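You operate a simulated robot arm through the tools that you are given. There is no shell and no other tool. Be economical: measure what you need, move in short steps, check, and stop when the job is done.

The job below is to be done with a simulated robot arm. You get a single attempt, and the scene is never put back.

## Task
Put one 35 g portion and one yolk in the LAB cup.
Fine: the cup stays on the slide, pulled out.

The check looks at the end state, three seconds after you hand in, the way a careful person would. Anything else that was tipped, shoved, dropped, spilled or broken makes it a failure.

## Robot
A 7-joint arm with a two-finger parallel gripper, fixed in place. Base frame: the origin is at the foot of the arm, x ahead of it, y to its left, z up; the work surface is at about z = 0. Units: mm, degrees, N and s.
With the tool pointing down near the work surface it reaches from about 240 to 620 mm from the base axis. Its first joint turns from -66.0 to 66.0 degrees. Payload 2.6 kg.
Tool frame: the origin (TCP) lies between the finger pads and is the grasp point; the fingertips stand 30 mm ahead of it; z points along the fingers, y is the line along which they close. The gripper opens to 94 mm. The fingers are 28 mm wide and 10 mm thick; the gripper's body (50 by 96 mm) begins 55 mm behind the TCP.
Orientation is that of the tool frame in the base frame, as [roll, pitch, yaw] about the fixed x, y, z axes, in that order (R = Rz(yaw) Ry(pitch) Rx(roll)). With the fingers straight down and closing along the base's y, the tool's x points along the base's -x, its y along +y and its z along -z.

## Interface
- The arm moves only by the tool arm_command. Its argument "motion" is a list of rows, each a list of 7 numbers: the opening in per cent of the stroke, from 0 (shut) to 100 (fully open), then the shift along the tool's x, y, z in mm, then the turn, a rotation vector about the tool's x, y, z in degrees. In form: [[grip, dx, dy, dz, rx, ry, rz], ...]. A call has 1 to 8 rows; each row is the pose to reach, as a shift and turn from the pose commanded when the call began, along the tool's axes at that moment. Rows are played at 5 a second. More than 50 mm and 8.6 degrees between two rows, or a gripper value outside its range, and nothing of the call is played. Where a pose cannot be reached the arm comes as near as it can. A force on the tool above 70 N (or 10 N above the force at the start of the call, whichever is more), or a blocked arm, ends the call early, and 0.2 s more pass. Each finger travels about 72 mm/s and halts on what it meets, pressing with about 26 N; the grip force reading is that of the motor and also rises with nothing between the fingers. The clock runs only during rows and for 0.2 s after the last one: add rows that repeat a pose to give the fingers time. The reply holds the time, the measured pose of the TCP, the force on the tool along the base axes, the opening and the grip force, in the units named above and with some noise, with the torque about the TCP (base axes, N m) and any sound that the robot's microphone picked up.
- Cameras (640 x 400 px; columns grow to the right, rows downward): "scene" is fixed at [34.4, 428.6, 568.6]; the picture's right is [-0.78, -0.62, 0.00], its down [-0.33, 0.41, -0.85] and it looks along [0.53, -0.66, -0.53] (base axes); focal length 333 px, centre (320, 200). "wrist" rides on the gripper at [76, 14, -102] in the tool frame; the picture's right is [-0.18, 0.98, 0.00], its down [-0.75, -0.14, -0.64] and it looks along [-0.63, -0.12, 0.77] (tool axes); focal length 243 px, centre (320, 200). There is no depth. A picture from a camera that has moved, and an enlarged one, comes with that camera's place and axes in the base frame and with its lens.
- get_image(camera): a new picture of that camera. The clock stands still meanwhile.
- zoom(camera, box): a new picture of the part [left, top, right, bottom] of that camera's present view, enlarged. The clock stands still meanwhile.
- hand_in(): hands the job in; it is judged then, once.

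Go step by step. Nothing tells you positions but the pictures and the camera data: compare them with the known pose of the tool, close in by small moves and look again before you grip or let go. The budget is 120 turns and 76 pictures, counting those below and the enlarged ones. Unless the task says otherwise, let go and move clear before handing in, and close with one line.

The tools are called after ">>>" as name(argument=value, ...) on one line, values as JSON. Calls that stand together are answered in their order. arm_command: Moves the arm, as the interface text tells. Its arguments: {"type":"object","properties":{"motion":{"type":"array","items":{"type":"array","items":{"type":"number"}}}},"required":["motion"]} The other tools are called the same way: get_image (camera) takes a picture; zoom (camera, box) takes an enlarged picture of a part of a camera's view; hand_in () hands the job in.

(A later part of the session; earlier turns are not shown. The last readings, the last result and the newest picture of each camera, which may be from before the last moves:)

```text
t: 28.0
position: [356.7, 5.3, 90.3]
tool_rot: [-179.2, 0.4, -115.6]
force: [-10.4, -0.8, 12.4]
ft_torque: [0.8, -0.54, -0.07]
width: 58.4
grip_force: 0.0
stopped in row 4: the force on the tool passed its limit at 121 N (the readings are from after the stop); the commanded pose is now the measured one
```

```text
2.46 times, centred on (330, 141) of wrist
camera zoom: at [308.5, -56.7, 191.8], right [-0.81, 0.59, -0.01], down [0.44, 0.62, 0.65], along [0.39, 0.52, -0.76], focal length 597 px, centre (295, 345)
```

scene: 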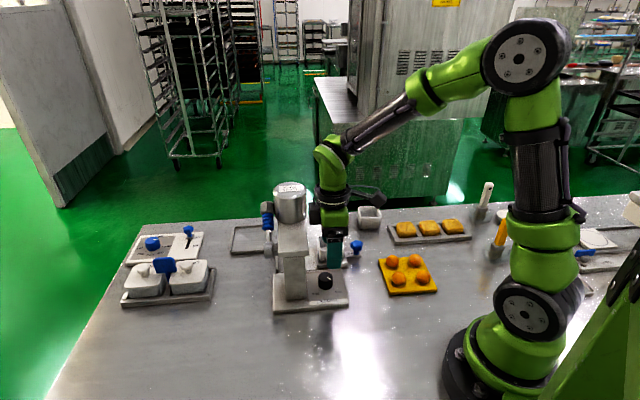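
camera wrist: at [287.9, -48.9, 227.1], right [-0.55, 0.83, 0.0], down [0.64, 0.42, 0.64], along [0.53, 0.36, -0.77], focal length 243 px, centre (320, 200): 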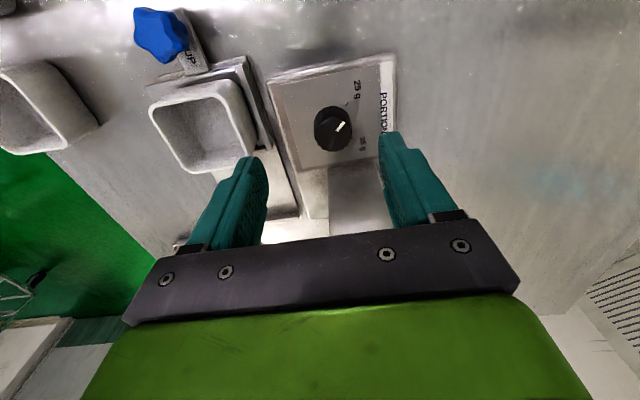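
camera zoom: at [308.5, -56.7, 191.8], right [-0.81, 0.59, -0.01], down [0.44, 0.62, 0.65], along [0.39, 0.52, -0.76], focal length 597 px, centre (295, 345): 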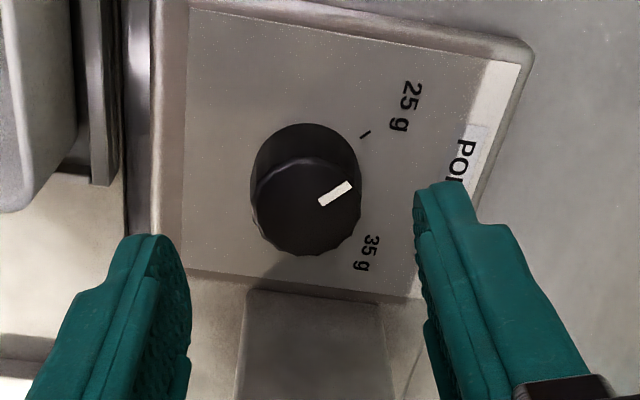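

The gripper body hit the dispenser's beam (top about z 146) when it was turned. I'll back straight up and check that nothing was moved.

>>> arm_command(motion=[[62, 0, 0, -20, 0, 0, 0], [62, 0, 0, -50, 0, 0, 0], [62, 0, 0, -75, 0, 0, 7], [62, 0, 0, -75, 0, 0, 14], [62, 0, 0, -75, 0, 0, 20.1], [62, 0, 0, -75, 0, 0, 20.1]])

>>> get_image(camera="scene")

>>> get_image(camera="wrist")

```text
t: 29.4
position: [355.7, 4.9, 164.5]
tool_rot: [-179.4, 0.6, -135.7]
force: [-0.1, 0.0, -0.5]
ft_torque: [-0.03, 0.02, -0.02]
width: 58.2
grip_force: 0.0
```

```text
29 pictures are left
```

scene: 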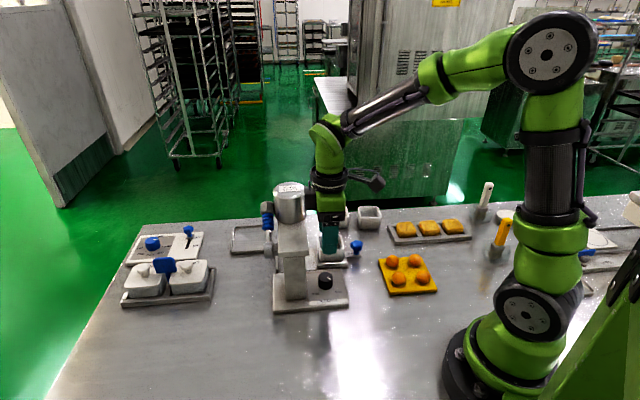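

```text
28 pictures are left
camera wrist: at [288.2, -37.3, 266.3], right [-0.55, 0.83, -0.01], down [0.63, 0.42, 0.65], along [0.55, 0.36, -0.76], focal length 243 px, centre (320, 200)
```

wrist: 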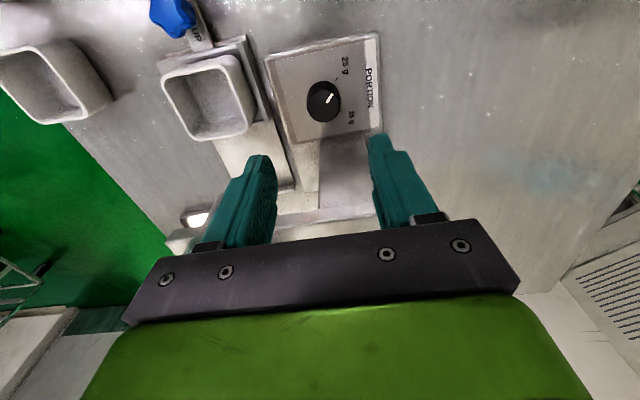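

Nothing moved. I'll tilt the tool 15° so its body leans away from the beam, then rotate to -22° about the vertical and lower partway.

>>> arm_command(motion=[[62, 1.2, 4.8, 0, -0.3, -7.2, 0], [62, 1.2, 4.8, 0, -0.6, -14.4, 0], [62, 1.2, 4.8, 0, -0.6, -14.4, 0]])

>>> arm_command(motion=[[62, 0, 0, 0, -1.9, 0, -7.1], [62, 2.6, 0, 9.7, -3.8, 0, -14.2], [62, 7.8, 0, 29, -5.7, 0, -21.3], [62, 14.2, 0, 53.1, -5.7, 0, -21.3], [62, 20.7, 0, 77.3, -5.7, 0, -21.3], [62, 20.7, 0, 77.3, -5.7, 0, -21.3]])

>>> get_image(camera="wrist")

>>> zoom(camera="scene", box=[255, 150, 395, 320])

```text
t: 30.2
position: [351.0, 8.7, 164.7]
tool_rot: [180.0, 15.1, -135.5]
force: [-0.5, -0.1, -0.9]
ft_torque: [-0.01, -0.01, 0.0]
width: 58.4
grip_force: 0.1
```

```text
t: 31.6
position: [351.5, 9.1, 83.7]
tool_rot: [180.0, 15.0, -113.5]
force: [-0.3, -0.3, 0.6]
ft_torque: [0.0, 0.02, -0.01]
width: 58.1
grip_force: 0.0
```

```text
27 pictures are left
camera wrist: at [298.8, -76.8, 163.4], right [-0.83, 0.55, 0.05], down [0.35, 0.46, 0.82], along [0.43, 0.69, -0.58], focal length 243 px, centre (320, 200)
```

wrist: 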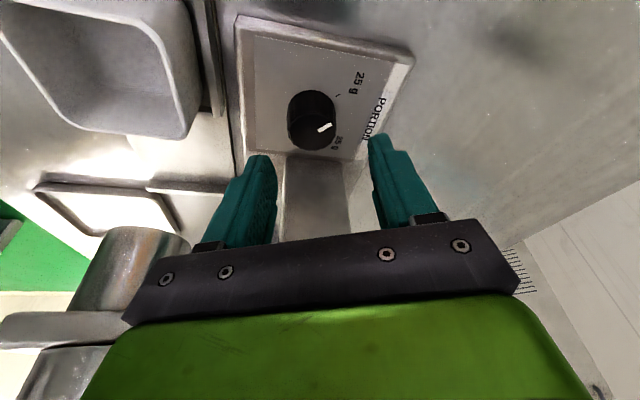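

```text
2.35 times, centred on (325, 235) of scene
camera zoom: at [34.4, 428.6, 568.6], right [-0.78, -0.62, 0.0], down [-0.33, 0.41, -0.85], along [0.53, -0.66, -0.53], focal length 782 px, centre (308, 118)
```

zoom: 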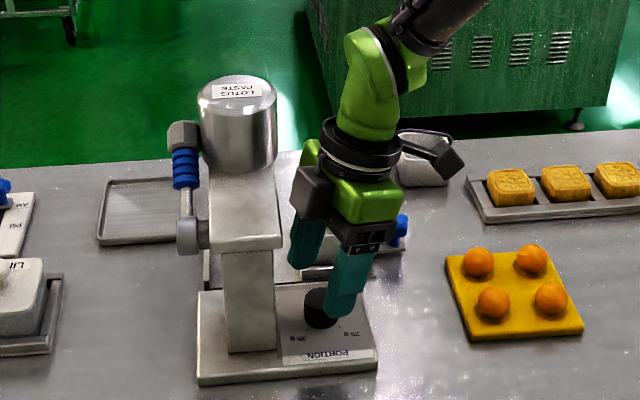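

The tool is clear of the beam and the knob is centred between the fingers. I'll lower around it, close, and check the grip.

>>> arm_command(motion=[[62, 5.2, 0, 4, 0, 0, 0], [62, 8, 0, 14, 0, 0, 0], [62, 11, 0, 25.5, 0, 0, 0], [62, 11, 0, 25.5, 0, 0, 0]])

>>> arm_command(motion=[[50, 0, 0, 0, 0, 0, 0], [40, 0, 0, 0, 0, 0, 0], [30, 0, 0, 0, 0, 0, 0], [25, 0, 0, 0, 0, 0, 0], [25, 0, 0, 0, 0, 0, 0]])

>>> zoom(camera="wrist", box=[220, 40, 420, 200])

```text
t: 32.6
position: [350.0, 4.8, 57.3]
tool_rot: [180.0, 15.1, -113.5]
force: [-0.1, -0.5, -0.4]
ft_torque: [0.03, -0.02, -0.02]
width: 58.4
grip_force: 0.1
```

```text
t: 33.8
position: [351.8, 2.6, 57.7]
tool_rot: [-179.5, 15.0, -113.4]
force: [18.6, -8.5, 0.1]
ft_torque: [0.0, -0.65, -0.11]
width: 35.0
grip_force: 10.0
```

```text
2.50 times, centred on (320, 120) of wrist
camera zoom: at [297.4, -81.6, 137.1], right [-0.83, 0.56, 0.04], down [0.35, 0.46, 0.82], along [0.44, 0.69, -0.58], focal length 606 px, centre (320, 400)
```

zoom: 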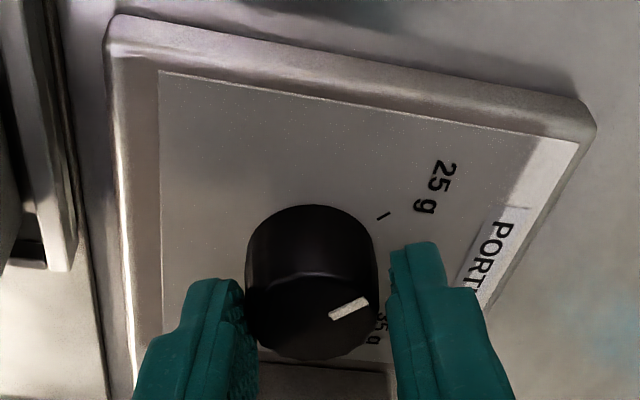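

The left finger touches first, so I'll open a little, shift 2.5 mm sideways and 3 mm along, and close again.

>>> arm_command(motion=[[45, 0, 0, 0, 0, 0, 0], [45, 2.9, -2.5, -0.8, 0, 0, 0], [38, 2.9, -2.5, -0.8, 0, 0, 0], [30, 2.9, -2.5, -0.8, 0, 0, 0], [20, 2.9, -2.5, -0.8, 0, 0, 0], [20, 2.9, -2.5, -0.8, 0, 0, 0], [20, 2.9, -2.5, -0.8, 0, 0, 0]])

```text
t: 35.4
position: [352.0, 1.6, 58.2]
tool_rot: [-179.7, 15.0, -113.5]
force: [18.9, -6.6, -7.2]
ft_torque: [0.0, -0.49, -0.18]
width: 31.6
grip_force: 45.1
```

The knob is gripped at 31.6 mm. I'll rotate 44° clockwise about the vertical, easing the side load.

>>> arm_command(motion=[[20, 0, -1.5, 0, 0, 0, 0], [20, 0, -1.5, 0, 1.9, 0, 7.2], [20, 0, -1.5, 0, 3.9, 0, 14.4], [20, 0, -1.5, 0, 5.8, 0, 21.6], [20, 0, -1.5, 0, 7.7, 0, 28.8], [20, 0, -1.5, 0, 9.6, 0, 36], [20, 0, -1.5, 0, 11.5, 0, 43], [20, 0, -1.5, 0, 11.5, 0, 43]])

>>> zoom(camera="wrist", box=[220, 40, 420, 200])

```text
t: 37.2
position: [348.8, 5.9, 54.5]
tool_rot: [179.2, 14.7, -158.0]
force: [-32.0, 33.0, 36.1]
ft_torque: [1.45, 0.52, 0.36]
width: 31.7
grip_force: 44.7
```

```text
2.50 times, centred on (320, 120) of wrist
camera zoom: at [251.1, -19.7, 135.6], right [-0.21, 0.98, 0.06], down [0.58, 0.07, 0.81], along [0.79, 0.2, -0.58], focal length 606 px, centre (320, 400)
```

zoom: 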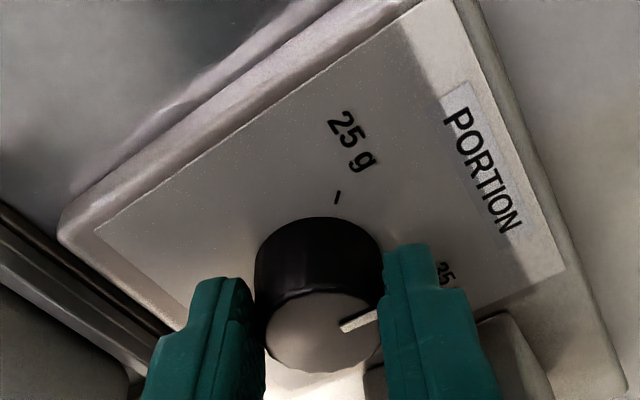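

The knob turned with the tool, about half way. I'll open, rise a little, turn back 44° and take a look before the second grasp.

>>> arm_command(motion=[[35, 0, 0, 0, 0, 0, 0], [45, 0, 0, 0, 0, 0, 0], [55, 0.8, 0, 2.9, 0, 0, 0], [55, -0.8, 0, -2.9, 0, 0, 0], [55, -0.8, 0, -2.9, 0, 0, 0]])

>>> arm_command(motion=[[55, -0.5, 0, -2, -1.9, 0, -7.2], [55, -0.5, 0, -2, -3.9, 0, -14.4], [55, -0.5, 0, -2, -5.8, 0, -21.6], [55, -0.5, 0, -2, -7.7, 0, -28.8], [55, -0.5, 0, -2, -9.6, 0, -36], [55, -0.5, 0, -2, -11.5, 0, -43], [55, -0.5, 0, -2, -11.5, 0, -43]])

>>> zoom(camera="wrist", box=[220, 40, 420, 200])

```text
t: 38.4
position: [352.5, -1.0, 60.2]
tool_rot: [-180.0, 15.1, -158.1]
force: [0.2, -0.8, -0.4]
ft_torque: [-0.01, 0.0, -0.02]
width: 51.5
grip_force: 0.1
```

```text
t: 40.0
position: [353.0, -0.8, 61.5]
tool_rot: [180.0, 15.0, -113.4]
force: [-0.1, -0.4, 0.1]
ft_torque: [-0.04, 0.02, -0.02]
width: 51.6
grip_force: 0.1
```

```text
2.50 times, centred on (320, 120) of wrist
camera zoom: at [299.1, -86.1, 141.5], right [-0.83, 0.55, 0.05], down [0.35, 0.46, 0.82], along [0.43, 0.69, -0.58], focal length 606 px, centre (320, 400)
```

zoom: 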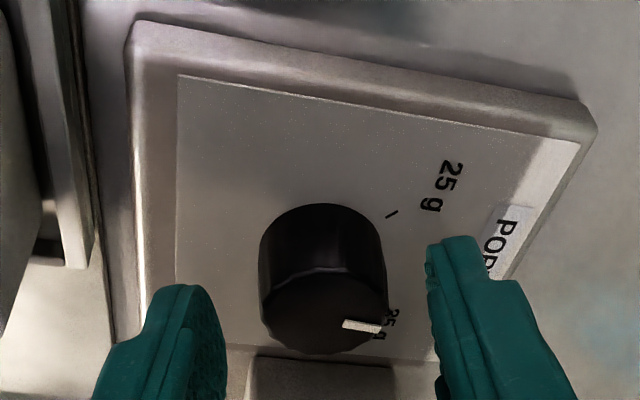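

The pointer is about half way to 35 g. From the two grips I put the knob axis at (354.5,7.5), so I'll re-centre and grip again.

>>> arm_command(motion=[[55, -4.9, 1.4, 4.9, 0, 0, 0], [50, -4.9, 1.4, 4.9, 0, 0, 0], [40, -4.9, 1.4, 4.9, 0, 0, 0], [30, -4.9, 1.4, 4.9, 0, 0, 0], [20, -4.9, 1.4, 4.9, 0, 0, 0], [20, -4.9, 1.4, 4.9, 0, 0, 0], [20, -4.9, 1.4, 4.9, 0, 0, 0]])

```text
t: 41.6
position: [354.5, 4.2, 58.1]
tool_rot: [-179.8, 15.0, -113.5]
force: [12.4, -2.2, -10.1]
ft_torque: [-0.12, -0.38, -0.04]
width: 31.2
grip_force: 45.1
```

Gripped with less side load. I'll rotate another 45°.

>>> arm_command(motion=[[20, 0, 0, 0, 1.9, 0, 7.2], [20, 0, 0, 0, 3.9, 0, 14.4], [20, 0, 0, 0, 5.8, 0, 21.6], [20, 0, 0, 0, 7.7, 0, 28.8], [20, 0, 0, 0, 9.6, 0, 36], [20, 0, 0, 0, 11.6, 0, 43.4], [20, 0, 0, 0, 11.6, 0, 43.4]])

>>> arm_command(motion=[[35, 0, 0, 0, 0, 0, 0], [45, 0, 0, 0, 0, 0, 0], [55, 0, 0, 0, 0, 0, 0], [62, -2.6, 0, -9.7, 0, 0, 0], [62, -7.8, 0, -29, 0, 0, 0], [62, -7.8, 0, -29, 0, 0, 0]])

>>> zoom(camera="wrist", box=[220, 20, 420, 180])

```text
t: 43.2
position: [352.7, 6.8, 57.3]
tool_rot: [179.9, 14.9, -158.6]
force: [-15.5, 7.9, 27.8]
ft_torque: [0.21, 0.42, 0.68]
width: 31.0
grip_force: 44.8
```

```text
t: 44.6
position: [353.6, 4.7, 87.5]
tool_rot: [180.0, 15.0, -158.5]
force: [-0.7, 0.9, -0.1]
ft_torque: [0.0, 0.01, 0.02]
width: 58.2
grip_force: 0.0
```

```text
2.50 times, centred on (320, 100) of wrist
camera zoom: at [255.0, -17.5, 167.6], right [-0.2, 0.98, 0.05], down [0.57, 0.07, 0.82], along [0.8, 0.19, -0.58], focal length 606 px, centre (320, 450)
```

zoom: 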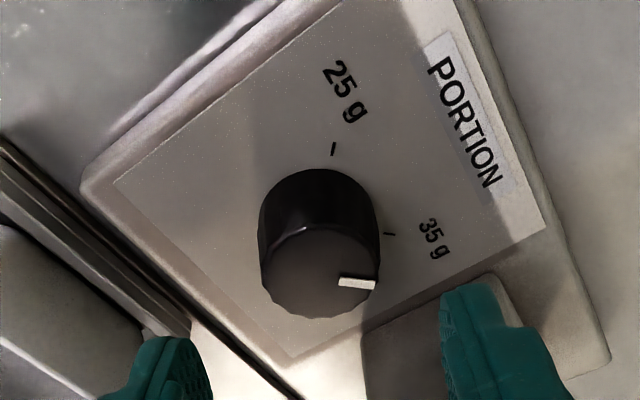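

The pointer now lines up with the 35 g mark. Next I'll rise, turn back and move above the slide's blue handle, keeping the tilt.

>>> arm_command(motion=[[70, -7.8, 0, -29, 0, 0, 0], [70, 2.9, 0, -47.4, -2, 0, -7.3], [70, 17.4, -40, -51.3, -3.9, 0, -14.7], [70, 29.6, -85, -54.6, -5.9, 0, -22], [70, 29.6, -125.8, -54.6, -5.9, 0, -22], [70, 35.4, -125.8, -32.8, -5.9, 0, -22], [70, 35.4, -125.8, -32.8, -5.9, 0, -22]])

>>> get_image(camera="wrist")

```text
t: 46.2
position: [360.5, -126.4, 110.1]
tool_rot: [-180.0, 15.0, -135.6]
force: [-0.3, 0.1, 1.0]
ft_torque: [-0.01, 0.0, 0.02]
width: 65.8
grip_force: 0.0
```

```text
21 pictures are left
camera wrist: at [277.9, -185.9, 189.0], right [-0.56, 0.83, 0.05], down [0.5, 0.29, 0.82], along [0.66, 0.48, -0.58], focal length 243 px, centre (320, 200)
```

wrist: 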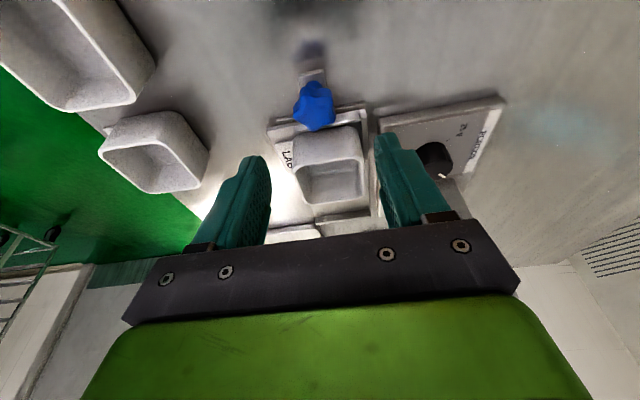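

The handle lies right below the tool. I'll lower over it and grip it.

>>> arm_command(motion=[[70, 5.2, 0, 19.3, 0, 0, 0], [70, 10.4, 0, 38.6, 0, 0, 0], [70, 15, 0, 56, 0, 0, 0], [70, 15, 0, 56, 0, 0, 0]])

>>> arm_command(motion=[[55, 0, 0, 0, 0, 0, 0], [42, 0, 0, 0, 0, 0, 0], [30, 0, 0, 0, 0, 0, 0], [20, 0, 0, 0, 0, 0, 0], [10, 0, 0, 0, 0, 0, 0], [10, 0, 0, 0, 0, 0, 0]])

>>> zoom(camera="scene", box=[265, 160, 405, 290])

```text
t: 47.2
position: [361.4, -127.6, 51.2]
tool_rot: [180.0, 15.0, -135.7]
force: [-0.5, 0.9, 0.7]
ft_torque: [0.03, 0.0, 0.01]
width: 65.9
grip_force: 0.1
```

```text
t: 48.6
position: [360.8, -127.7, 52.3]
tool_rot: [179.9, 15.0, -135.6]
force: [-3.7, 3.5, 3.0]
ft_torque: [0.0, 0.04, 0.1]
width: 28.4
grip_force: 44.9
```

```text
3.08 times, centred on (335, 225) of scene
camera zoom: at [34.4, 428.6, 568.6], right [-0.78, -0.62, 0.0], down [-0.33, 0.41, -0.85], along [0.53, -0.66, -0.53], focal length 1023 px, centre (274, 123)
```

zoom: 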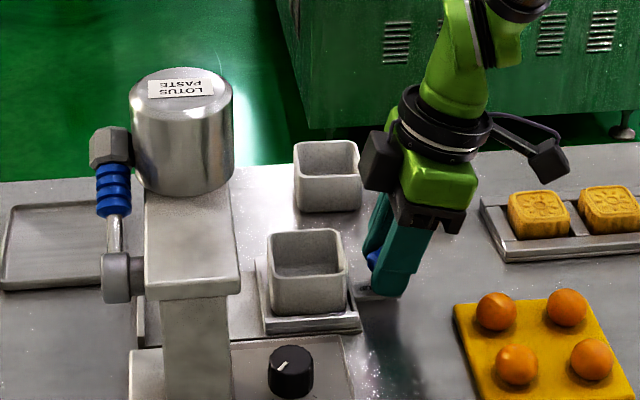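

The handle is gripped and the dial's pointer is on 35 g. I'll push the slide in slowly along the row.

>>> arm_command(motion=[[10, -3.9, 0, 1, 0, 0, 0], [10, -9.7, 0, 2.6, 0, 0, 0], [10, -15.5, 0, 4.1, 0, 0, 0], [10, -21.3, 0, 5.7, 0, 0, 0], [10, -27, 0, 7.3, 0, 0, 0], [10, -33.8, 0, 9.1, 0, 0, 0], [10, -38.6, 0, 10.4, 0, 0, 0], [10, -38.6, 0, 10.4, 0, 0, 0]])

```text
t: 50.4
position: [388.5, -99.1, 52.4]
tool_rot: [179.8, 14.9, -135.7]
force: [4.7, -4.8, -34.1]
ft_torque: [0.16, -0.34, 0.02]
width: 28.3
grip_force: 44.8
```

The slide moved about 39 mm but a vertical load built up. I'll ease down slightly and continue.

>>> arm_command(motion=[[10, 0.7, 0, 2.5, 0, 0, 0], [10, -4.1, 0, 3.8, 0, 0, 0], [10, -9, 0, 5.1, 0, 0, 0], [10, -13.8, 0, 6.4, 0, 0, 0], [10, -18.6, 0, 7.7, 0, 0, 0], [10, -23.5, 0, 9, 0, 0, 0], [10, -23.5, 0, 9, 0, 0, 0]])

>>> get_image(camera="scene")

```text
t: 52.0
position: [407.8, -81.1, 52.2]
tool_rot: [-180.0, 15.2, -135.6]
force: [-6.8, 8.7, 15.6]
ft_torque: [0.62, -0.51, 0.16]
width: 28.1
grip_force: 45.2
```

```text
19 pictures are left
```

scene: 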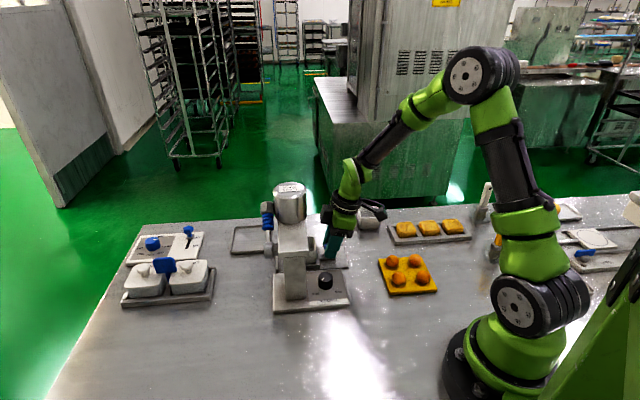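

The slide is 66 mm in. I'll keep pushing in small steps until it stops.

>>> arm_command(motion=[[10, -2.9, 0, 0.8, 0, 0, 0], [10, -5.8, 0, 1.6, 0, 0, 0], [10, -8.7, 0, 2.3, 0, 0, 0], [10, -11.6, 0, 3.1, 0, 0, 0], [10, -11.6, 0, 3.1, 0, 0, 0]])

>>> zoom(camera="scene", box=[255, 160, 385, 290])

```text
t: 53.2
position: [415.5, -71.4, 51.3]
tool_rot: [-179.9, 15.0, -135.5]
force: [-10.7, 11.7, 32.2]
ft_torque: [0.52, -0.14, 0.19]
width: 28.6
grip_force: 45.3
```

```text
3.08 times, centred on (320, 225) of scene
camera zoom: at [34.3, 428.6, 568.6], right [-0.78, -0.62, 0.0], down [-0.33, 0.41, -0.85], along [0.53, -0.66, -0.53], focal length 1023 px, centre (320, 123)
```

zoom: 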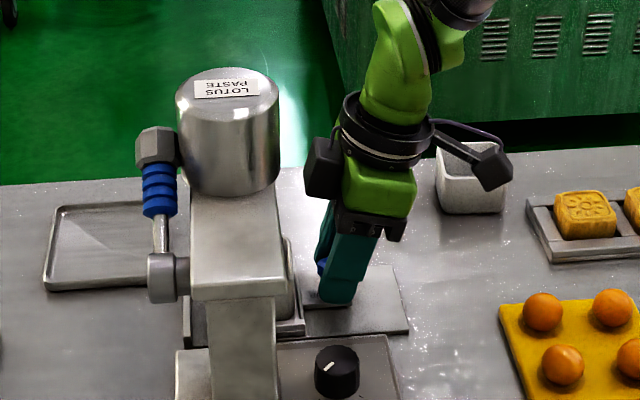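

It is nearly in, with about 10 mm left. I'll relieve the side loads and continue to the stop.

>>> arm_command(motion=[[10, -0.7, 1.5, -2.5, 0, 0, 0], [10, -3.6, 1.5, -1.7, 0, 0, 0], [10, -6.5, 1.5, -0.9, 0, 0, 0], [10, -9.4, 1.5, -0.2, 0, 0, 0], [10, -12.3, 1.5, 0.6, 0, 0, 0], [10, -12.3, 1.5, 0.6, 0, 0, 0]])

```text
t: 54.6
position: [422.2, -64.5, 52.2]
tool_rot: [179.9, 14.9, -135.8]
force: [15.8, -15.8, -34.5]
ft_torque: [-0.65, 0.3, -0.01]
width: 28.0
grip_force: 45.6
```

No stop felt yet at 88 mm. I'll relieve the load and push on a bit.

>>> arm_command(motion=[[10, 0.4, -0.8, 1.3, 0, 0, 0], [10, -2.5, -0.8, 2.1, 0, 0, 0], [10, -5.4, -0.8, 2.9, 0, 0, 0], [10, -8.3, -0.8, 3.6, 0, 0, 0], [10, -8.3, -0.8, 3.6, 0, 0, 0]])

>>> zoom(camera="scene", box=[255, 160, 385, 290])

```text
t: 55.9
position: [425.5, -62.6, 51.3]
tool_rot: [179.6, 14.4, -136.2]
force: [-6.9, -2.5, 8.8]
ft_torque: [0.12, -0.18, 0.27]
width: 28.3
grip_force: 44.6
stopped in row 5: the force on the tool passed its limit at 73 N (the readings are from after the stop); the commanded pose is now the measured one
```

```text
3.08 times, centred on (320, 225) of scene
camera zoom: at [34.4, 428.6, 568.6], right [-0.78, -0.62, 0.0], down [-0.33, 0.41, -0.85], along [0.53, -0.66, -0.53], focal length 1023 px, centre (320, 123)
```

zoom: 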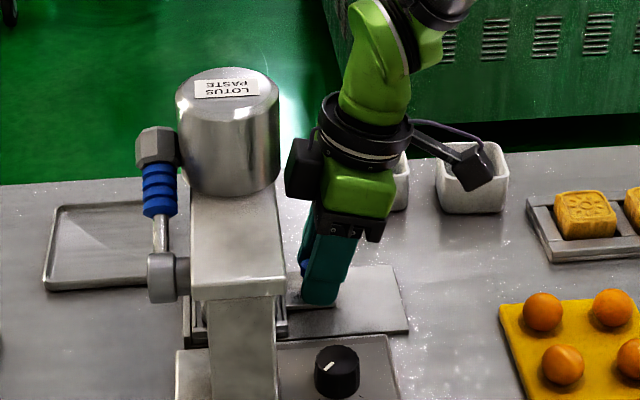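

The slide has hit its stop after 92 mm, with the tray fully under the nozzle. I'll release the handle, rise, and back off to look at the lever.

>>> arm_command(motion=[[22, 0, 0, 0, 0, 0, 0], [35, 0, 0, 0, 0, 0, 0], [50, 0, 0, 0, 0, 0, 0], [58, 0, 0, 0, 0, 0, 0], [58, -3.9, 0, -14.5, 0, 0, 0], [58, -2, 0, -34, 0, 0, 0], [58, 10, 0, -68, 0, 0, 0], [58, 10, 0, -68, 0, 0, 0]])

```text
t: 57.6
position: [407.6, -78.8, 115.5]
tool_rot: [179.7, 14.7, -136.2]
force: [0.8, 1.4, 0.3]
ft_torque: [-0.03, 0.0, -0.01]
width: 54.5
grip_force: 0.1
```

I'll climb, straighten the tool, and cross over to the inner side to view the lever from above.

>>> arm_command(motion=[[58, -1.7, 0, -46, 0, 0, 0], [58, -3.6, 0, -92.1, 0, 0, 0], [40, -5.3, 0, -138.1, 0, 7.4, 0], [20, -16.7, 0, -181.6, 0, 14.7, 0], [0, -16.7, 0, -181.6, 0, 14.7, 0], [0, -16.7, 0, -181.6, 0, 14.7, 0]])

>>> arm_command(motion=[[0, 0, 40, 0, 0, 0, 0], [0, -20, 80, 0, 0, 0, 0], [0, -50, 118, 0, 0, 0, 0], [0, -85, 150, 0, 0, 0, 0], [0, -125, 175, 0, 0, 0, 0], [0, -158, 182, 0, 0, 0, 0], [0, -158, 182, 0, 0, 0, 0]])

>>> get_image(camera="wrist")

>>> get_image(camera="scene")

```text
t: 59.0
position: [387.7, -99.7, 294.6]
tool_rot: [179.7, -0.2, -136.2]
force: [-1.0, -0.1, -0.4]
ft_torque: [-0.05, -0.03, 0.02]
width: 0.4
grip_force: 25.5
```

```text
t: 60.6
position: [376.1, 139.8, 294.5]
tool_rot: [179.7, -0.2, -136.1]
force: [-0.2, 0.6, 0.1]
ft_torque: [-0.02, 0.01, -0.02]
width: 0.3
grip_force: 26.2
```

```text
16 pictures are left
camera wrist: at [310.1, 98.5, 398.1], right [-0.55, 0.84, 0.01], down [0.64, 0.42, 0.64], along [0.53, 0.35, -0.77], focal length 243 px, centre (320, 200)
```

wrist: 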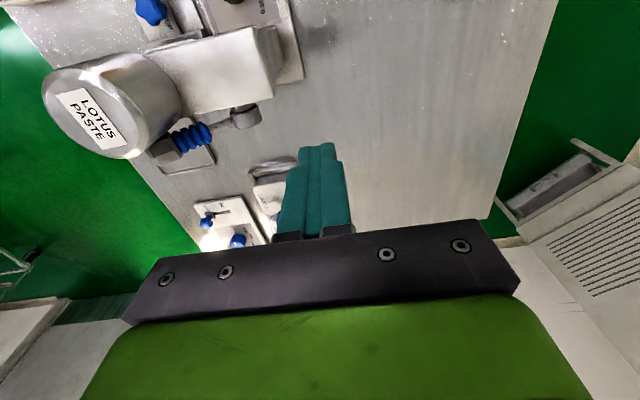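

```text
15 pictures are left
```

scene: 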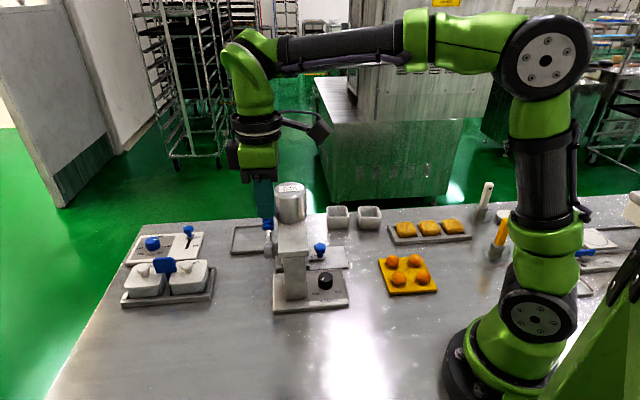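

Triangulating, the lever pivots near (448,84,110) and points outward and about 32° up, with its blue grip near (488,43,144) right beside the hopper. I'll go above the grip with closed fingers, leaning the tool 25° away from the hopper.

>>> arm_command(motion=[[0, -6, -35, 0, 0, 6.3, 0], [0, -12, -75, 0, 0, 12.5, 0], [0, -18, -115, 0, 0, 18.8, 0], [0, -24, -152.4, 10, 0, 25, 0], [0, -24, -152.4, 45, 0, 25, 0], [0, -24, -152.4, 45, 0, 25, 0]])

>>> get_image(camera="wrist")

>>> zoom(camera="scene", box=[215, 130, 345, 290])

```text
t: 62.0
position: [497.3, 46.6, 248.8]
tool_rot: [179.7, -25.2, -136.1]
force: [-0.8, -0.2, 0.2]
ft_torque: [0.03, -0.02, -0.02]
width: 0.0
grip_force: 26.3
out of reach, approached as far as the arm can: row 4
```

```text
14 pictures are left
camera wrist: at [468.1, 39.2, 374.0], right [-0.56, 0.82, -0.07], down [0.79, 0.56, 0.26], along [0.25, 0.09, -0.96], focal length 243 px, centre (320, 200)
```

wrist: 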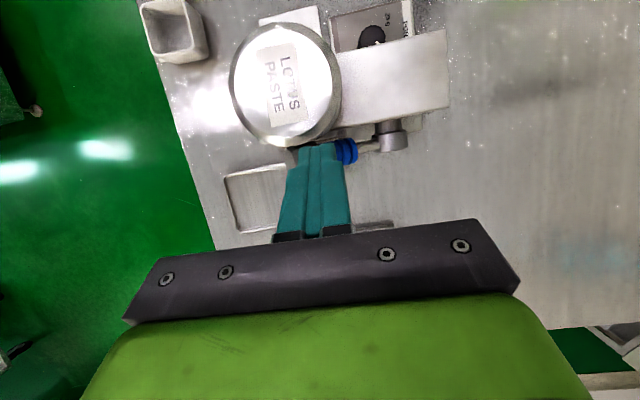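

```text
2.50 times, centred on (280, 210) of scene
camera zoom: at [34.4, 428.6, 568.6], right [-0.78, -0.62, 0.0], down [-0.33, 0.41, -0.85], along [0.53, -0.66, -0.53], focal length 831 px, centre (420, 175)
```

zoom: 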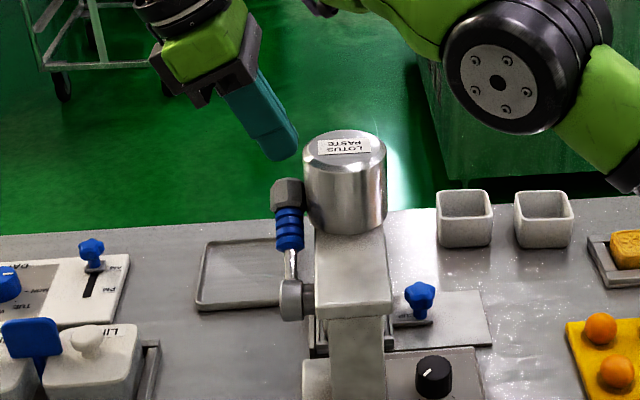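

The fingers are over the outer part of the lever and clear of the hopper. I'll descend straight down and press the lever, watching force and sound.

>>> arm_command(motion=[[0, -8.5, 0, 18.1, 0, 0, 0], [0, -17, 0, 36.2, 0, 0, 0], [0, -23.4, 0, 49.8, 0, 0, 0], [0, -27.7, 0, 58.8, 0, 0, 0], [0, -31.9, 0, 67.9, 0, 0, 0], [0, -36.2, 0, 76.9, 0, 0, 0]])

```text
t: 63.5
position: [496.8, 45.5, 163.7]
tool_rot: [179.8, -25.1, -136.0]
force: [9.4, 0.3, 6.0]
ft_torque: [-0.06, -0.28, 0.07]
width: 0.0
grip_force: 26.3
```

Light contact with the lever. I'll keep pressing down.

>>> arm_command(motion=[[0, -3.4, 0, 7.2, 0, 0, 0], [0, -6.8, 0, 14.5, 0, 0, 0], [0, -10.2, 0, 21.7, 0, 0, 0], [0, -13.6, 0, 29, 0, 0, 0], [0, -17, 0, 36.2, 0, 0, 0], [0, -17, 0, 36.2, 0, 0, 0]])

>>> zoom(camera="scene", box=[215, 130, 345, 290])

```text
t: 64.5
position: [498.8, 46.5, 140.4]
tool_rot: [-179.6, -24.5, -136.7]
force: [-0.2, 0.0, 10.6]
ft_torque: [0.08, 0.09, 0.02]
width: 0.1
grip_force: 26.2
stopped in row 5: the force on the tool passed its limit at 77 N (the readings are from after the stop); the commanded pose is now the measured one
```

```text
2.50 times, centred on (280, 210) of scene
camera zoom: at [34.4, 428.6, 568.6], right [-0.78, -0.62, 0.0], down [-0.33, 0.41, -0.85], along [0.53, -0.66, -0.53], focal length 831 px, centre (420, 175)
```

zoom: 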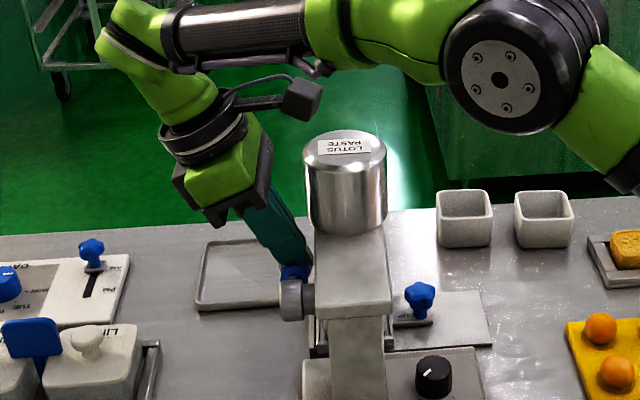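

The lever has swung down to about horizontal and resists firmly. I'll press a few millimetres more to be sure it's at its stop.

>>> arm_command(motion=[[0, -0.8, 0, 1.8, 0, 0, 0], [0, -1.7, 0, 3.6, 0, 0, 0], [0, -2.5, 0, 5.4, 0, 0, 0], [0, -3.4, 0, 7.2, 0, 0, 0], [0, -3.4, 0, 7.2, 0, 0, 0]])

```text
t: 65.7
position: [500.1, 46.1, 139.2]
tool_rot: [-179.2, -23.7, -136.9]
force: [-8.5, 0.0, 56.8]
ft_torque: [0.03, 0.93, 0.02]
width: 0.0
grip_force: 26.0
```

It's a solid stop, so the stroke is complete. I'll rise clear and look at the result.

>>> arm_command(motion=[[0, 4.1, 0, -9.1, 0, 0, 0], [0, 12.3, 0, -27.3, 0, 0, 0], [0, 24.6, 0, -54.6, 0, 0, 0], [0, 41, 0, -91, 0, 0, 0], [0, 49, 0, -109, 0, 0, 0], [0, 49, 0, -109, 0, 0, 0]])

>>> zoom(camera="scene", box=[235, 160, 365, 300])

```text
t: 67.1
position: [497.4, 48.8, 250.1]
tool_rot: [-179.7, -24.5, -136.6]
force: [-0.5, 0.3, 0.2]
ft_torque: [0.01, 0.02, -0.02]
width: 0.0
grip_force: 26.4
```

```text
2.86 times, centred on (300, 230) of scene
camera zoom: at [34.4, 428.6, 568.6], right [-0.78, -0.62, 0.0], down [-0.33, 0.41, -0.85], along [0.53, -0.66, -0.53], focal length 950 px, centre (377, 114)
```

zoom: 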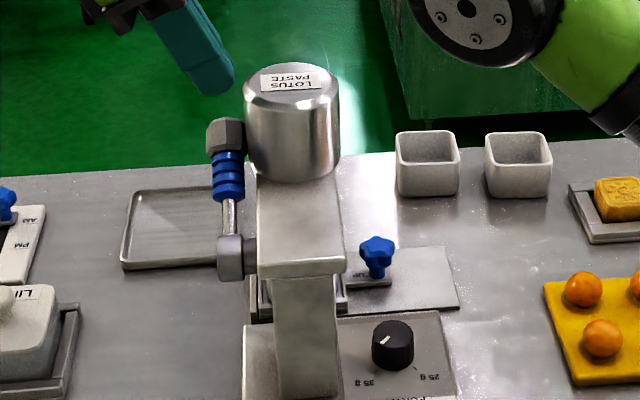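

The lever sprang back, so one portion should be in the cup. I'll cross back over to the slide handle to pull the tray out.

>>> arm_command(motion=[[0, 10.4, 0, -22.8, 0, -7.9, 0], [0, 48.9, -8, -10.7, 0, -15.8, 0], [0, 89.9, -16, 8, 0, -23.7, 0], [10, 130.8, -25, 26.7, 0, -31.6, 0], [30, 169, -33, 44.1, 0, -39.5, 0], [58, 150.3, -33, 85.1, 0, -39.5, 0], [58, 150.3, -33, 85.1, 0, -39.5, 0]])

```text
t: 68.7
position: [397.6, -94.1, 237.7]
tool_rot: [-179.6, 15.0, -136.4]
force: [0.9, -0.9, -0.8]
ft_torque: [0.0, 0.01, 0.0]
width: 54.4
grip_force: 0.1
```

I'll lower around the handle at its pushed-in position.

>>> arm_command(motion=[[58, 5.9, 0.8, 45.1, 0, 0, 0], [58, 11.7, 1.5, 90, 0, 0, 0], [58, 14.2, 2.3, 122.6, 0, 0, 0], [58, 7, 3.2, 153.4, 0, 0, 0], [58, 4, 3.5, 177.1, 0, 0, 0], [58, 7.4, 3.5, 189.6, 0, 0, 0], [58, 7.4, 3.5, 189.6, 0, 0, 0]])

>>> arm_command(motion=[[48, 0, 0, 0, 0, 0, 0], [38, 0, 0, 0, 0, 0, 0], [28, 0, 0, 0, 0, 0, 0], [18, 0, 0, 0, 0, 0, 0], [10, 0, 0, 0, 0, 0, 0], [10, 0, 0, 0, 0, 0, 0]])

```text
t: 70.3
position: [425.4, -64.2, 49.9]
tool_rot: [-179.8, 15.0, -136.4]
force: [-0.6, -0.6, 0.8]
ft_torque: [0.0, 0.0, 0.0]
width: 54.8
grip_force: 0.1
```

```text
t: 71.7
position: [423.7, -62.8, 49.8]
tool_rot: [-179.9, 15.0, -136.3]
force: [-8.2, 6.1, 4.4]
ft_torque: [0.24, 0.21, 0.27]
width: 28.1
grip_force: 44.9
```

Handle gripped. I'll pull the slide out slowly.

>>> arm_command(motion=[[10, 4.8, -0.1, -1.3, 0, 0, 0], [10, 10.6, -0.3, -2.8, 0, 0, 0], [10, 16.4, -0.4, -4.4, 0, 0, 0], [10, 22.2, -0.6, -6, 0, 0, 0], [10, 28, -0.8, -7.5, 0, 0, 0], [10, 33.8, -0.9, -9.1, 0, 0, 0], [10, 39.6, -1.1, -10.6, 0, 0, 0], [10, 44.4, -1.2, -11.9, 0, 0, 0]])

>>> arm_command(motion=[[10, 4.8, -0.1, -1.3, 0, 0, 0], [10, 10.6, -0.3, -2.8, 0, 0, 0], [10, 16.4, -0.4, -4.4, 0, 0, 0], [10, 22.2, -0.6, -6, 0, 0, 0], [10, 28, -0.8, -7.5, 0, 0, 0], [10, 32.8, -0.9, -8.8, 0, 0, 0], [10, 37.6, -1, -10.1, 0, 0, 0], [10, 41.6, -1.2, -11.1, 0, 0, 0]])

>>> zoom(camera="scene", box=[265, 170, 445, 300])

```text
t: 73.5
position: [390.5, -97.1, 50.1]
tool_rot: [-179.9, 14.9, -136.5]
force: [-9.8, 9.6, -9.0]
ft_torque: [-0.28, 0.96, 0.38]
width: 28.0
grip_force: 45.1
```

```text
t: 75.3
position: [360.9, -126.8, 49.7]
tool_rot: [180.0, 15.0, -136.3]
force: [-4.5, 2.8, -25.8]
ft_torque: [-0.2, 0.46, 0.32]
width: 28.4
grip_force: 44.9
```

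```text
3.08 times, centred on (355, 235) of scene
camera zoom: at [34.6, 428.5, 568.6], right [-0.78, -0.62, 0.0], down [-0.33, 0.41, -0.85], along [0.53, -0.66, -0.53], focal length 1023 px, centre (212, 92)
```

zoom: 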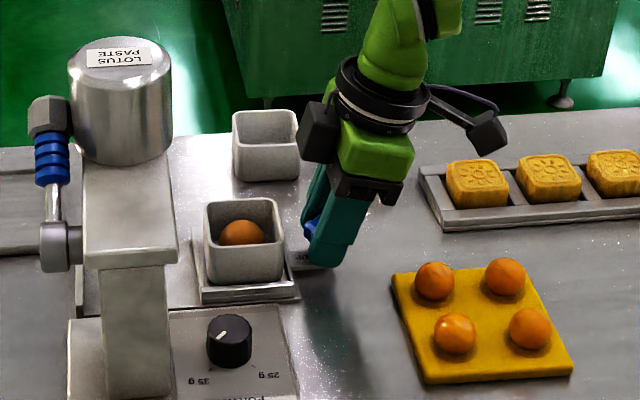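

The portion is in the cup and the slide is out again. I'll release the handle and move above the nearest yolk, at about (272,-144).

>>> arm_command(motion=[[30, 0, 0, 0, 0, 0, 0], [50, 0, 0, 0, 0, 0, 0], [58, 0, 0, 0, 0, 0, 0], [58, -5.2, 0, -19.3, 0, 0, 0], [58, -13, 0, -48.3, 0, 0, 0], [58, -20.7, 0, -77.3, 0, 0, 0], [55, 16, 25, -87.1, 0, 7.5, 0], [52, 52.7, 49, -97, 0, 15, 0]])

>>> get_image(camera="wrist")

```text
t: 77.1
position: [271.9, -142.7, 130.9]
tool_rot: [-179.7, -0.1, -136.5]
force: [-0.2, -0.5, -0.5]
ft_torque: [-0.01, -0.01, 0.01]
width: 49.0
grip_force: 0.0
```

```text
9 pictures are left
camera wrist: at [205.5, -183.6, 232.8], right [-0.54, 0.84, 0.0], down [0.64, 0.42, 0.64], along [0.54, 0.34, -0.77], focal length 243 px, centre (320, 200)
```

wrist: 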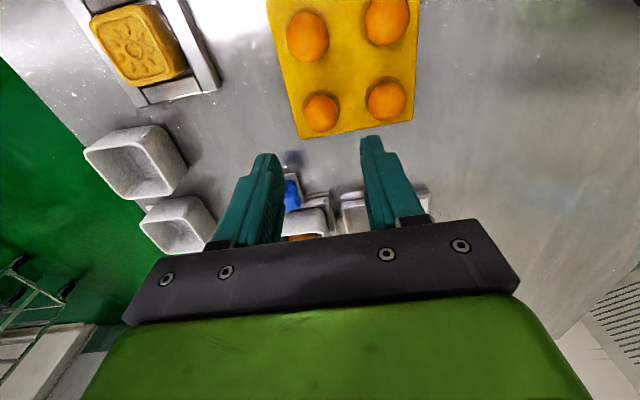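

The yolk is exactly below the TCP. I'll descend around it with the tips just above its tray.

>>> arm_command(motion=[[52, 0, 0, 25, 0, 0, 0], [52, 0, 0, 50, 0, 0, 0], [52, 0, 0, 70, 0, 0, 0], [52, 0, 0, 80, 0, 0, 0], [52, 0, 0, 86, 0, 0, 0], [52, 0, 0, 86, 0, 0, 0]])

>>> zoom(camera="wrist", box=[220, 60, 420, 220])

```text
t: 78.5
position: [272.1, -144.8, 45.9]
tool_rot: [-179.9, -0.1, -136.5]
force: [0.0, -1.0, 0.7]
ft_torque: [0.02, 0.01, -0.02]
width: 48.9
grip_force: 0.0
```

```text
2.50 times, centred on (320, 140) of wrist
camera zoom: at [206.1, -185.7, 146.8], right [-0.54, 0.84, 0.0], down [0.64, 0.42, 0.64], along [0.54, 0.35, -0.77], focal length 606 px, centre (320, 350)
```

zoom: 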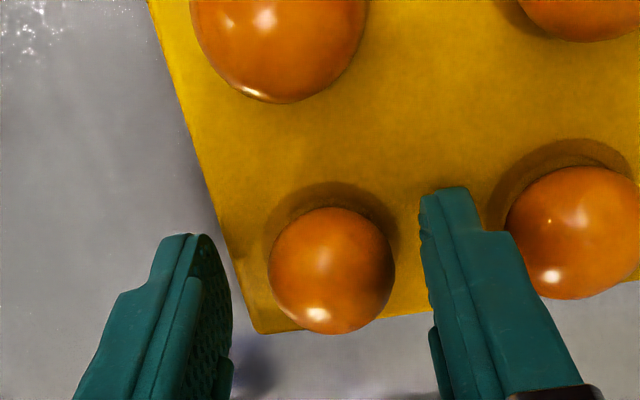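

The yolk is 3 mm off in x and 2 mm in y and about 30 mm across. I'll centre and close gently.

>>> arm_command(motion=[[52, -3, 1.8, 0, 0, 0, 0], [45, -3, 1.8, 0, 0, 0, 0], [39, -3, 1.8, 0, 0, 0, 0], [35, -3, 1.8, 0, 0, 0, 0], [33, -3, 1.8, 0, 0, 0, 0], [31, -3, 1.8, 0, 0, 0, 0], [31, -3, 1.8, 0, 0, 0, 0]])

```text
t: 80.1
position: [273.4, -140.5, 44.8]
tool_rot: [-179.8, 0.0, -136.5]
force: [-0.1, -0.4, 0.6]
ft_torque: [0.01, 0.02, 0.03]
width: 29.5
grip_force: 0.7
```

Not yet firmly in contact at 29.5 mm. I'll close in small steps.

>>> arm_command(motion=[[30, 0, 0, 0, 0, 0, 0], [29, 0, 0, 0, 0, 0, 0], [29, 0, 0, 0, 0, 0, 0]])

```text
t: 80.9
position: [273.2, -141.1, 43.3]
tool_rot: [-179.6, -0.1, -136.5]
force: [0.6, 0.4, 0.5]
ft_torque: [0.01, -0.02, -0.01]
width: 28.3
grip_force: 5.6
```

Contact at 28.3 mm with a gentle 5.6 N. I'll add slightly and test-lift.

>>> arm_command(motion=[[28, 0, 0, 0, 0, 0, 0], [28, 0, 0, 0, 0, 0, 0], [28, 0, 0, -4, 0, 0, 0], [28, 0, 0, -10, 0, 0, 0], [28, 0, 0, -18, 0, 0, 0], [28, 0, 0, -30, 0, 0, 0], [28, 0, 0, -30, 0, 0, 0]])

>>> zoom(camera="wrist", box=[220, 60, 420, 220])

```text
t: 82.5
position: [275.0, -140.8, 74.8]
tool_rot: [-179.7, 0.0, -136.4]
force: [0.0, -0.1, -0.4]
ft_torque: [0.01, 0.01, 0.01]
width: 28.2
grip_force: 12.8
```

```text
2.50 times, centred on (320, 140) of wrist
camera zoom: at [207.9, -182.0, 178.0], right [-0.54, 0.84, 0.0], down [0.64, 0.42, 0.64], along [0.54, 0.35, -0.77], focal length 606 px, centre (320, 350)
```

zoom: 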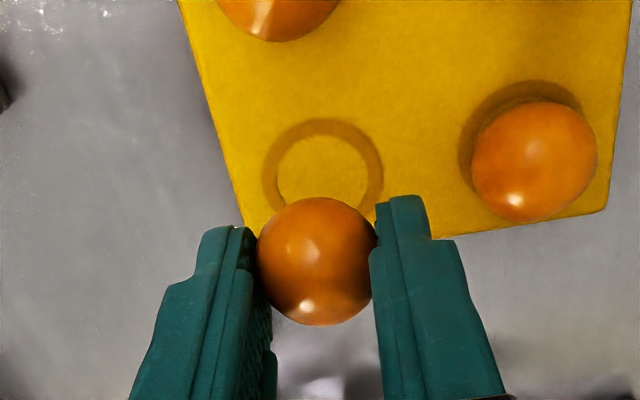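

The yolk is held. I'll carry it above the cup and look at where the portion lies.

>>> arm_command(motion=[[28, -10, -3, -30, 0, 0, 0], [28, -40, -13, -55, 0, 0, 0], [28, -75, -26, -58, 0, 0, 0], [28, -110, -38, -58, 0, 0, 0], [28, -132, -46, -58, 0, 0, 0], [28, -140.5, -48.3, -58, 0, 0, 0], [28, -140.5, -48.3, -58, 0, 0, 0]])

>>> zoom(camera="wrist", box=[220, 50, 420, 210])

```text
t: 84.1
position: [411.6, -78.3, 132.6]
tool_rot: [-179.8, 0.0, -136.5]
force: [-0.6, 0.4, 0.5]
ft_torque: [-0.02, -0.01, 0.0]
width: 27.5
grip_force: 24.8
```

```text
2.50 times, centred on (320, 130) of wrist
camera zoom: at [344.7, -119.5, 235.2], right [-0.54, 0.84, 0.0], down [0.64, 0.42, 0.64], along [0.54, 0.35, -0.77], focal length 606 px, centre (320, 375)
```

zoom: 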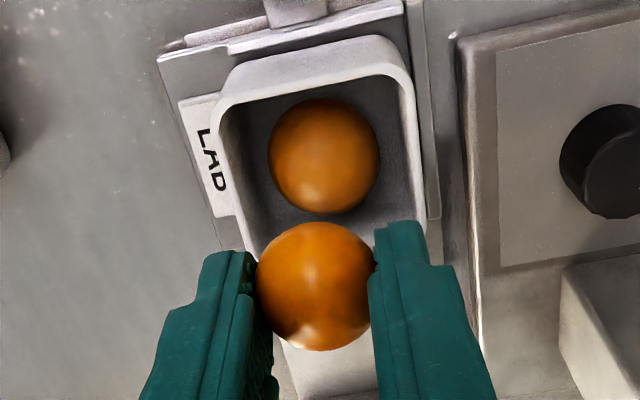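

The portion sits in the middle of the cup, slightly towards the handle side. I'll bring the yolk low over the opposite corner so the two settle diagonally.

>>> arm_command(motion=[[28, -6, 7, 10, 0, 0, 0], [28, -13, 13.2, 22, 0, 0, 0], [28, -13, 13.2, 35, 0, 0, 0], [28, -13, 13.2, 45, 0, 0, 0], [28, -13, 13.2, 49, 0, 0, 0], [28, -13, 13.2, 49, 0, 0, 0]])

>>> zoom(camera="wrist", box=[220, 50, 420, 210])

```text
t: 85.5
position: [410.3, -65.6, 83.6]
tool_rot: [-179.7, -0.2, -137.2]
force: [-28.6, -31.5, 26.4]
ft_torque: [3.0, -2.83, 0.05]
width: 28.3
grip_force: 13.5
```

```text
2.50 times, centred on (320, 130) of wrist
camera zoom: at [342.1, -105.6, 187.1], right [-0.53, 0.85, -0.01], down [0.65, 0.41, 0.64], along [0.55, 0.34, -0.77], focal length 606 px, centre (320, 375)
```

zoom: 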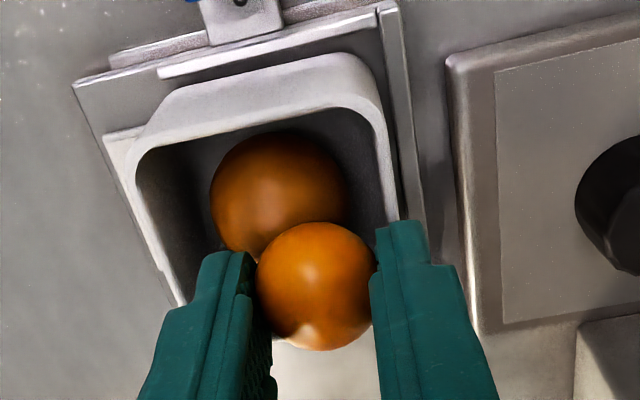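

The wrist housing is pressing against the hopper. I'll lift and back off, tilt the tool 12° away from the hopper about the yolk, then return to the corner.

>>> arm_command(motion=[[28, 8, 0, -8, 0, 0, 0], [28, 14, 0, -18, 0, 0, 0], [28, 14, 0, -18, 0, -6, 0], [28, 14, 0, -18, 0, -12, 0], [28, 9, 0, -12, 0, -12, 0], [28, 5, 0, -5, 0, -12, 0], [28, 5, 0, -1, 0, -12, 0], [28, 5, 0, -1, 0, -12, 0]])

>>> zoom(camera="wrist", box=[220, 50, 420, 210])

```text
t: 87.3
position: [407.0, -63.5, 84.7]
tool_rot: [-179.4, 12.2, -136.4]
force: [0.1, 0.1, 16.1]
ft_torque: [0.11, 0.27, 0.02]
width: 28.2
grip_force: 12.4
```

```text
2.50 times, centred on (320, 130) of wrist
camera zoom: at [325.9, -118.3, 170.0], right [-0.55, 0.84, 0.03], down [0.53, 0.32, 0.79], along [0.65, 0.45, -0.62], focal length 606 px, centre (320, 375)
```

zoom: 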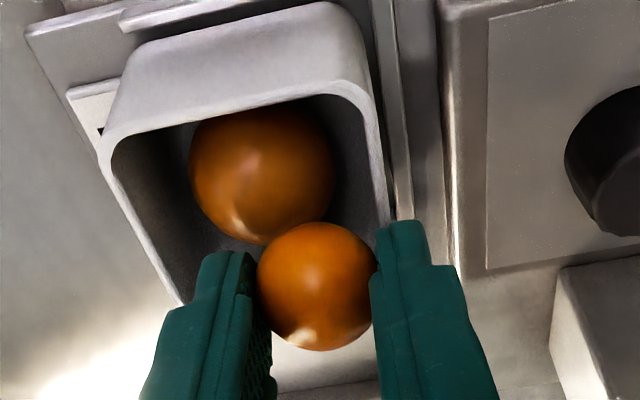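

The yolk is over the corner, and the right fingertip is just touching the rim. I'll raise 3 mm and let the yolk go.

>>> arm_command(motion=[[28, -0.6, 0, -2.9, 0, 0, 0], [28, -0.6, 0, -2.9, 0, 0, 0], [31, -0.6, 0, -2.9, 0, 0, 0], [34, -0.6, 0, -2.9, 0, 0, 0], [38, -0.6, 0, -2.9, 0, 0, 0], [38, -0.6, 0, -2.9, 0, 0, 0], [38, -0.6, 0, -2.9, 0, 0, 0]])

>>> zoom(camera="wrist", box=[220, 50, 420, 210])

```text
t: 88.9
position: [406.3, -63.3, 88.2]
tool_rot: [-179.8, 12.0, -136.4]
force: [-0.3, -0.5, -0.2]
ft_torque: [-0.01, 0.01, -0.04]
width: 35.5
grip_force: 0.2
```

```text
2.50 times, centred on (320, 130) of wrist
camera zoom: at [325.2, -118.8, 172.5], right [-0.55, 0.84, 0.03], down [0.53, 0.32, 0.79], along [0.65, 0.45, -0.62], focal length 606 px, centre (320, 375)
```

zoom: 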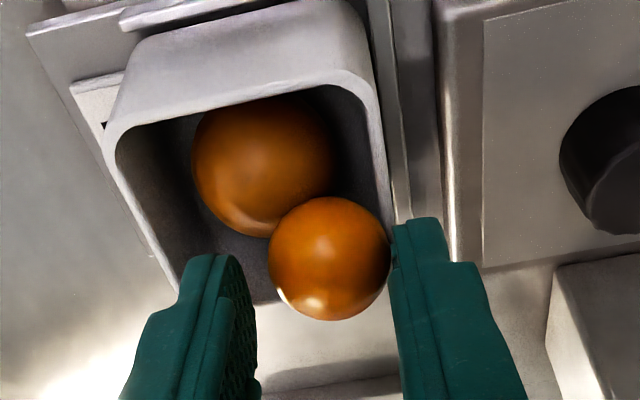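

The yolk rests against the portion and the rim, close to the right finger. I'll open slowly so it settles on its own, then rise straight up.

>>> arm_command(motion=[[39, 0, 0, 0, 0, 0, 0], [40, 0, 0, 0, 0, 0, 0], [42, 0, 0, 0, 0, 0, 0], [44, 0, 0, 0, 0, 0, 0], [47, 0, 0, 0, 0, 0, 0], [50, 0, 0, 0, 0, 0, 0], [54, 0, 0, 0, 0, 0, 0], [56, 0, 0, 0, 0, 0, 0]])

>>> zoom(camera="wrist", box=[220, 50, 420, 210])

```text
t: 90.7
position: [406.6, -63.8, 87.8]
tool_rot: [-179.7, 12.0, -136.4]
force: [-0.1, -0.1, 0.5]
ft_torque: [-0.01, -0.03, -0.01]
width: 52.6
grip_force: 0.1
```

```text
2.50 times, centred on (320, 130) of wrist
camera zoom: at [325.2, -118.8, 172.5], right [-0.55, 0.84, 0.03], down [0.53, 0.32, 0.79], along [0.65, 0.45, -0.62], focal length 606 px, centre (320, 375)
```

zoom: 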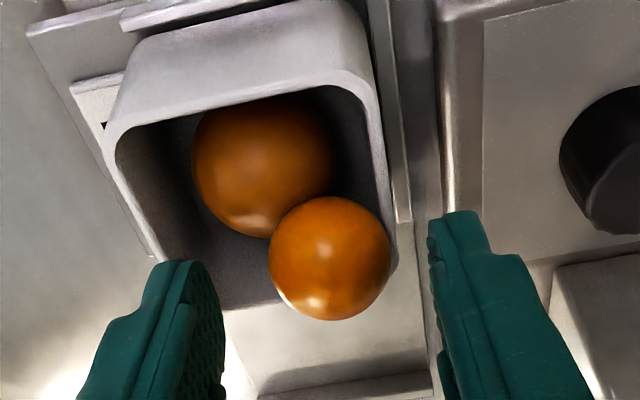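

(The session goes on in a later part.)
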